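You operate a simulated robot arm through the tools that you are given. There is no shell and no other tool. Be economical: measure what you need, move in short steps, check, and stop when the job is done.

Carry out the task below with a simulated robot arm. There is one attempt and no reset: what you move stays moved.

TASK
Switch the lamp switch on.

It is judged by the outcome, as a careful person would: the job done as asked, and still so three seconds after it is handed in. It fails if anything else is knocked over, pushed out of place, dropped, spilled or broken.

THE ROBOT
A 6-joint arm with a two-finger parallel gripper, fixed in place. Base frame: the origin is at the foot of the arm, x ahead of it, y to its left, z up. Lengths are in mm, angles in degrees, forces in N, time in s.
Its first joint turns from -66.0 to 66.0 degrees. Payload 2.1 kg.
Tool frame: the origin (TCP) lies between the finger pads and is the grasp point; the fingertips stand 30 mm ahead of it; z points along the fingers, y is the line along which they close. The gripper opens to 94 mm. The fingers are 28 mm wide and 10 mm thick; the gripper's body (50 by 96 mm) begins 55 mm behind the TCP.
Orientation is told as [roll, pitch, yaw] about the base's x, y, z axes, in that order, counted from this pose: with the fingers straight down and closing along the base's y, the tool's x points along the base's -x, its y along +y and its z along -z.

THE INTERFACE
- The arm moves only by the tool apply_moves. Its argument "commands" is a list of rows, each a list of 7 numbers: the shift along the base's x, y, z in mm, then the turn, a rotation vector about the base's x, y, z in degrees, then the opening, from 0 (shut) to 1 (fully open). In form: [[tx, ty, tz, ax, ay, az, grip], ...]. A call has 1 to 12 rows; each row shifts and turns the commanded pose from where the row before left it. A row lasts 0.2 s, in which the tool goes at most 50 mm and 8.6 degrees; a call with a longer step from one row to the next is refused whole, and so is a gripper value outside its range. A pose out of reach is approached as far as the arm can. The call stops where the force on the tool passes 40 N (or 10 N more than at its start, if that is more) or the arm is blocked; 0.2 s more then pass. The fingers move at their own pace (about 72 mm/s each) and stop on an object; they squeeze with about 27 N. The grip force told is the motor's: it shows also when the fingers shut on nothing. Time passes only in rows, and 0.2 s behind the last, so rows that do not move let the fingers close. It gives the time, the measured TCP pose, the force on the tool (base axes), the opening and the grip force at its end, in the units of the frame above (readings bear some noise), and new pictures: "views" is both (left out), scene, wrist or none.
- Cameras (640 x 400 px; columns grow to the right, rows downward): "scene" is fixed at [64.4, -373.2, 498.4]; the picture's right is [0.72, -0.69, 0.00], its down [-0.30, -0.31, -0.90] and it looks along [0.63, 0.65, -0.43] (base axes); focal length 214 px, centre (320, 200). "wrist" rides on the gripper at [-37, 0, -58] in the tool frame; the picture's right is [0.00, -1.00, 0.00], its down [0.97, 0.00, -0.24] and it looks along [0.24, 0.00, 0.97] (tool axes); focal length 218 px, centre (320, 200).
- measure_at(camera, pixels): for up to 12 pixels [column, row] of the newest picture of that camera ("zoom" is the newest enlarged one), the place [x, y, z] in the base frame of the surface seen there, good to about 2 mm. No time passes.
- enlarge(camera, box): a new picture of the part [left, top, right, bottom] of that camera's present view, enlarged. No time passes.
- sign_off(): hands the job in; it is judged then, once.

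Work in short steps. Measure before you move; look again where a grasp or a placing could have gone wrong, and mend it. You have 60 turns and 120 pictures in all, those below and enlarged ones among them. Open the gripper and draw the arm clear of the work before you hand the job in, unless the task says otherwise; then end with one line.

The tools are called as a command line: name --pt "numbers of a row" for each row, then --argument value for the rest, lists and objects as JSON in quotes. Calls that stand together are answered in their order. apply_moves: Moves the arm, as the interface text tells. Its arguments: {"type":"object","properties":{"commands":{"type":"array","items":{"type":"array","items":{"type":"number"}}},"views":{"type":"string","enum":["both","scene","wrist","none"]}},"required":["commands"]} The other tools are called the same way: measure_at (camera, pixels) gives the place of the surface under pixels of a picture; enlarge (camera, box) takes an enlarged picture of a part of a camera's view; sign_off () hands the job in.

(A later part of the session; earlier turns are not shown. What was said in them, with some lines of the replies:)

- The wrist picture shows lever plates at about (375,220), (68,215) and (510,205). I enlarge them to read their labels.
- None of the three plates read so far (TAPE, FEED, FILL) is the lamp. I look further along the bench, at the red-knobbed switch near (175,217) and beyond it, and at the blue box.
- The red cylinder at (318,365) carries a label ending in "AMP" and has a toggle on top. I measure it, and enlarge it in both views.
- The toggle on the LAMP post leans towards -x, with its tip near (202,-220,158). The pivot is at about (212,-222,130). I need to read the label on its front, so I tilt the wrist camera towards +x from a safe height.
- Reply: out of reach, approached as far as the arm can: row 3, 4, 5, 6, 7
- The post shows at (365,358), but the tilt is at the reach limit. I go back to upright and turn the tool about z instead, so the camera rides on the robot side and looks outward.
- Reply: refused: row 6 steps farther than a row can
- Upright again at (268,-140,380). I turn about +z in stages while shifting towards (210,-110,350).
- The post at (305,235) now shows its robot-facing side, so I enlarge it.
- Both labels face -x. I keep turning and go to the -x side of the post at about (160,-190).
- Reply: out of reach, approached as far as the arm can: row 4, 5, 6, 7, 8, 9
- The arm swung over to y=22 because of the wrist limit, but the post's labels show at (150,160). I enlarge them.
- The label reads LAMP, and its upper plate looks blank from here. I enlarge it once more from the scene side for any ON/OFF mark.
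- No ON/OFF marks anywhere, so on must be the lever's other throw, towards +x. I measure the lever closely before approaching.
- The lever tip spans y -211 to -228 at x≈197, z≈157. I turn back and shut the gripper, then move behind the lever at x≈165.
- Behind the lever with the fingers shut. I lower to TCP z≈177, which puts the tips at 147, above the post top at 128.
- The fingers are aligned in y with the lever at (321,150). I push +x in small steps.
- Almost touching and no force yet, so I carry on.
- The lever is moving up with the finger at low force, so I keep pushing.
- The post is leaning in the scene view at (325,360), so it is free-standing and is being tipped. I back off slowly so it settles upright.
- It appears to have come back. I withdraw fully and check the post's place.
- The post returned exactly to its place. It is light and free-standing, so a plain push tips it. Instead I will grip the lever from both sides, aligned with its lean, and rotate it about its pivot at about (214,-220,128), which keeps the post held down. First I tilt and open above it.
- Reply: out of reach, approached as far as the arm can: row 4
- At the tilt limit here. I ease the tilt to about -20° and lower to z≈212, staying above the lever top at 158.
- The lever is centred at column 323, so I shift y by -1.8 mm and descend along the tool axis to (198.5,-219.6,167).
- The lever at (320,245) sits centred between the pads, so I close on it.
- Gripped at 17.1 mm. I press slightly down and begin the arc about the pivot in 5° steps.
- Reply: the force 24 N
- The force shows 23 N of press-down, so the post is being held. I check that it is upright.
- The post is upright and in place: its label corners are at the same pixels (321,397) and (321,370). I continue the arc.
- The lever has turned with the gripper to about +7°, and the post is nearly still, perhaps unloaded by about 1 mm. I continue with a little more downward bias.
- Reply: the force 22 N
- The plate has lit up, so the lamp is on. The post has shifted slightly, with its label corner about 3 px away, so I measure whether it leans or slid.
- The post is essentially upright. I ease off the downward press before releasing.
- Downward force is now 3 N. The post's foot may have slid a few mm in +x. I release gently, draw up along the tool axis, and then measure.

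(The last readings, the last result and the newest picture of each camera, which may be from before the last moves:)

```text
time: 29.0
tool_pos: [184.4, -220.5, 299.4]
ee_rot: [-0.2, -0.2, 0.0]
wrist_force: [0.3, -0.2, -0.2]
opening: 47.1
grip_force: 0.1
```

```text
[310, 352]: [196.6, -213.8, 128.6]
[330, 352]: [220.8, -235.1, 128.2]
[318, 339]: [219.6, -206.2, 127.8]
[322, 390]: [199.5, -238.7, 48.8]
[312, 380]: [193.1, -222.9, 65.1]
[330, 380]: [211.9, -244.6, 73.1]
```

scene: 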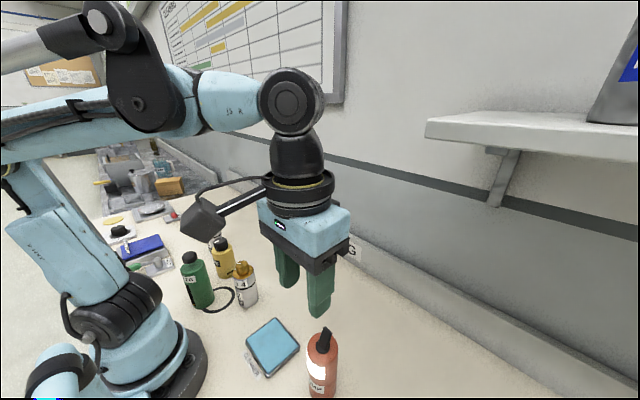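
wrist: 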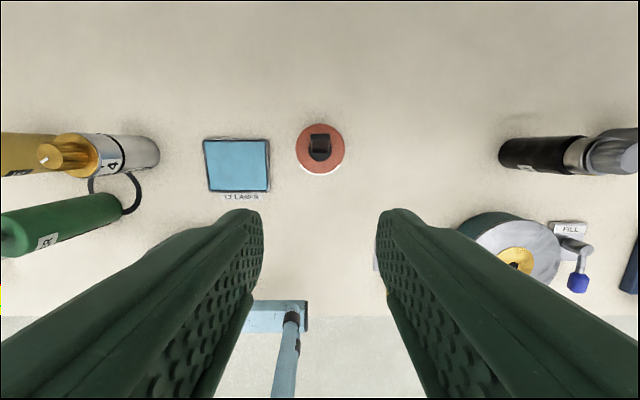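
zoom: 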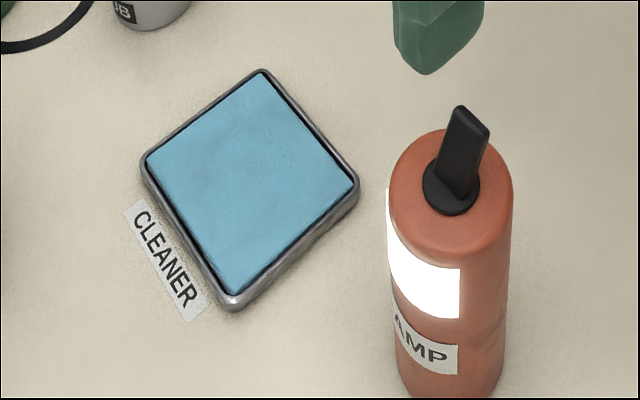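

The lever is now thrown to +x and stays there, the plate is lit, and the post stands upright. Its foot slid about 7.5 mm in +x, with its centre now at x≈218.5 against 211 before. I will straddle the post, with the palm clear of the lever, and slide it back.

apply_moves --pt "17 0 0 0 0 0 1" --pt "17 0 0 0 0 0 1" --pt "0 0 -40 0 0 0 1" --pt "0 0 -40 0 0 0 1" --pt "0 0 -20 0 0 0 1"

```text
time: 30.2
tool_pos: [218.9, -220.1, 200.4]
ee_rot: [-0.1, 0.0, 0.0]
wrist_force: [0.2, 0.3, 0.2]
opening: 94.0
grip_force: 0.0
```

scene: 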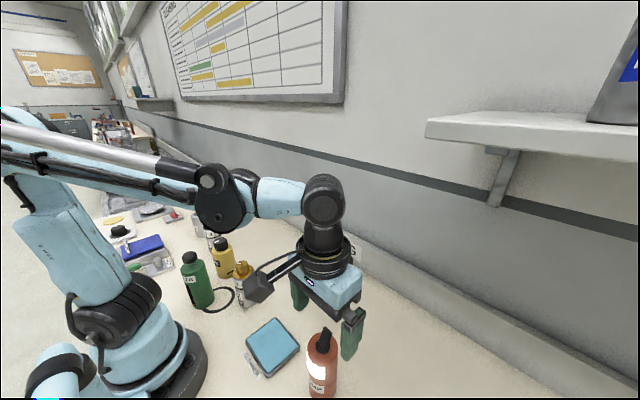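
wrist: 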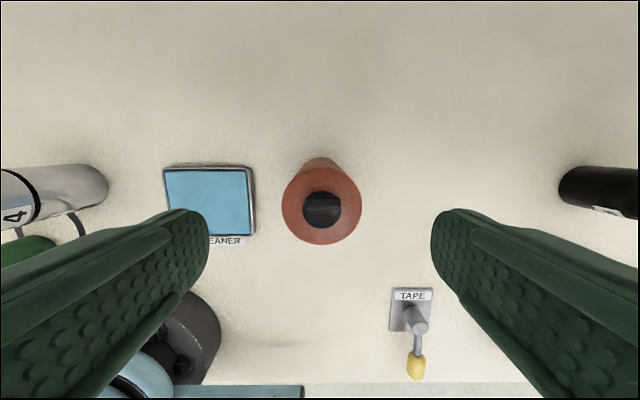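

Centred on the post at (321,207). I descend to z≈117 and close softly.

apply_moves --pt "0 -0.5 -30 0 0 0 1" --pt "0 0 -30 0 0 0 1" --pt "0 0 -23 0 0 0 1" --pt "0 0 0 0 0 0 0.75" --pt "0 0 0 0 0 0 0.6" --pt "0 0 0 0 0 0 0.52" --pt "0 0 0 0 0 0 0.47"

```text
time: 31.8
tool_pos: [219.1, -219.9, 117.3]
ee_rot: [0.0, 0.0, 0.1]
wrist_force: [-0.6, 0.6, 0.2]
opening: 52.7
grip_force: 27.1
```

scene: 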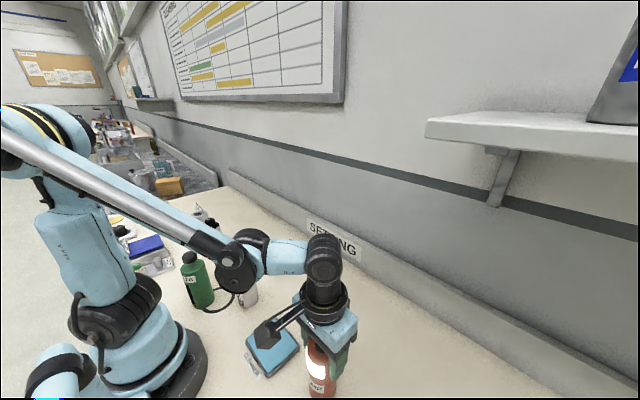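
wrist: 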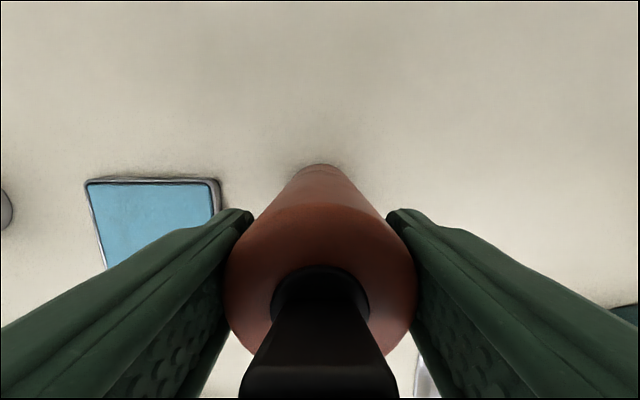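

Gripped at 52.7 mm. I slide it -7.5 mm in x, release, and rise straight up.

apply_moves --pt "-2 0 0.3 0 0 0 0.47" --pt "-2 0 0 0 0 0 0.47" --pt "-2 0 0 0 0 0 0.47" --pt "-1.5 0 0 0 0 0 0.47" --pt "0 0 -0.3 0 0 0 0.47" --views "none"

enlarge --camera "scene" --box '[220, 300, 360, 400]'

```text
time: 33.0
tool_pos: [211.2, -219.9, 117.2]
ee_rot: [-0.1, -0.1, 0.0]
wrist_force: [-0.8, -0.2, -0.1]
opening: 52.5
grip_force: 26.3
```

```text
4.00 times, centred on (290, 350) of scene
```

zoom: 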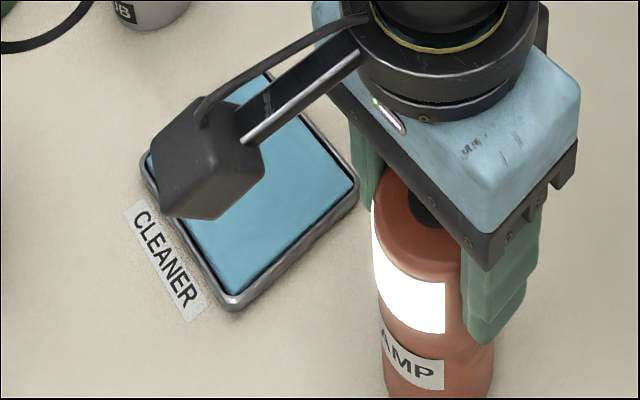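

The label corner is back at zoom pixel (445,333), against (444,330) originally. I release and rise.

apply_moves --pt "0 0 0 0 0 0 0.6" --pt "0 0 0 0 0 0 0.8" --pt "0 0 0 0 0 0 1" --pt "0 0 0 0 0 0 1" --pt "0 0 25 0 0 0 1" --pt "0 0 40 0 0 0 1" --pt "0 0 45 0 0 0 1" --pt "0 0 45 0 0 0 1" --pt "-15 0 40 0 0 0 1"

enlarge --camera "scene" --box '[220, 300, 360, 400]'

```text
time: 35.0
tool_pos: [197.1, -220.0, 312.6]
ee_rot: [0.0, 0.0, 0.1]
wrist_force: [0.7, -0.2, -0.2]
opening: 93.9
grip_force: 0.1
```

scene: 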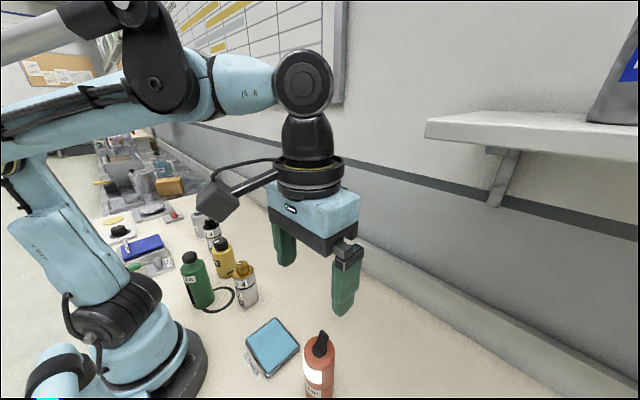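
wrist: 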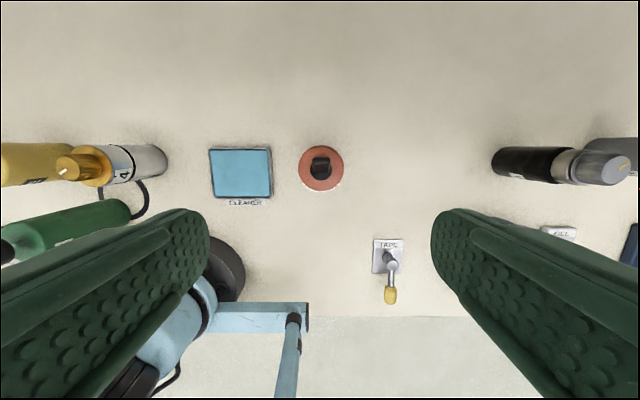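

```text
4.00 times, centred on (290, 350) of scene
```

zoom: 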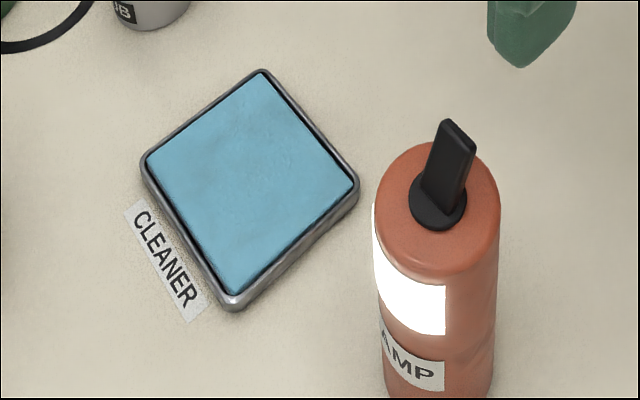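

The lever is over, the plate is lit, the post is upright in its original place, and the gripper is open and clear. I hand it in.

sign_off

```text
The job is handed in.
```

The lamp switch is on: its lever is thrown to the far side and its plate is lit; the post slid about 7.5 mm while I turned the lever, so I put it back upright in its original place.
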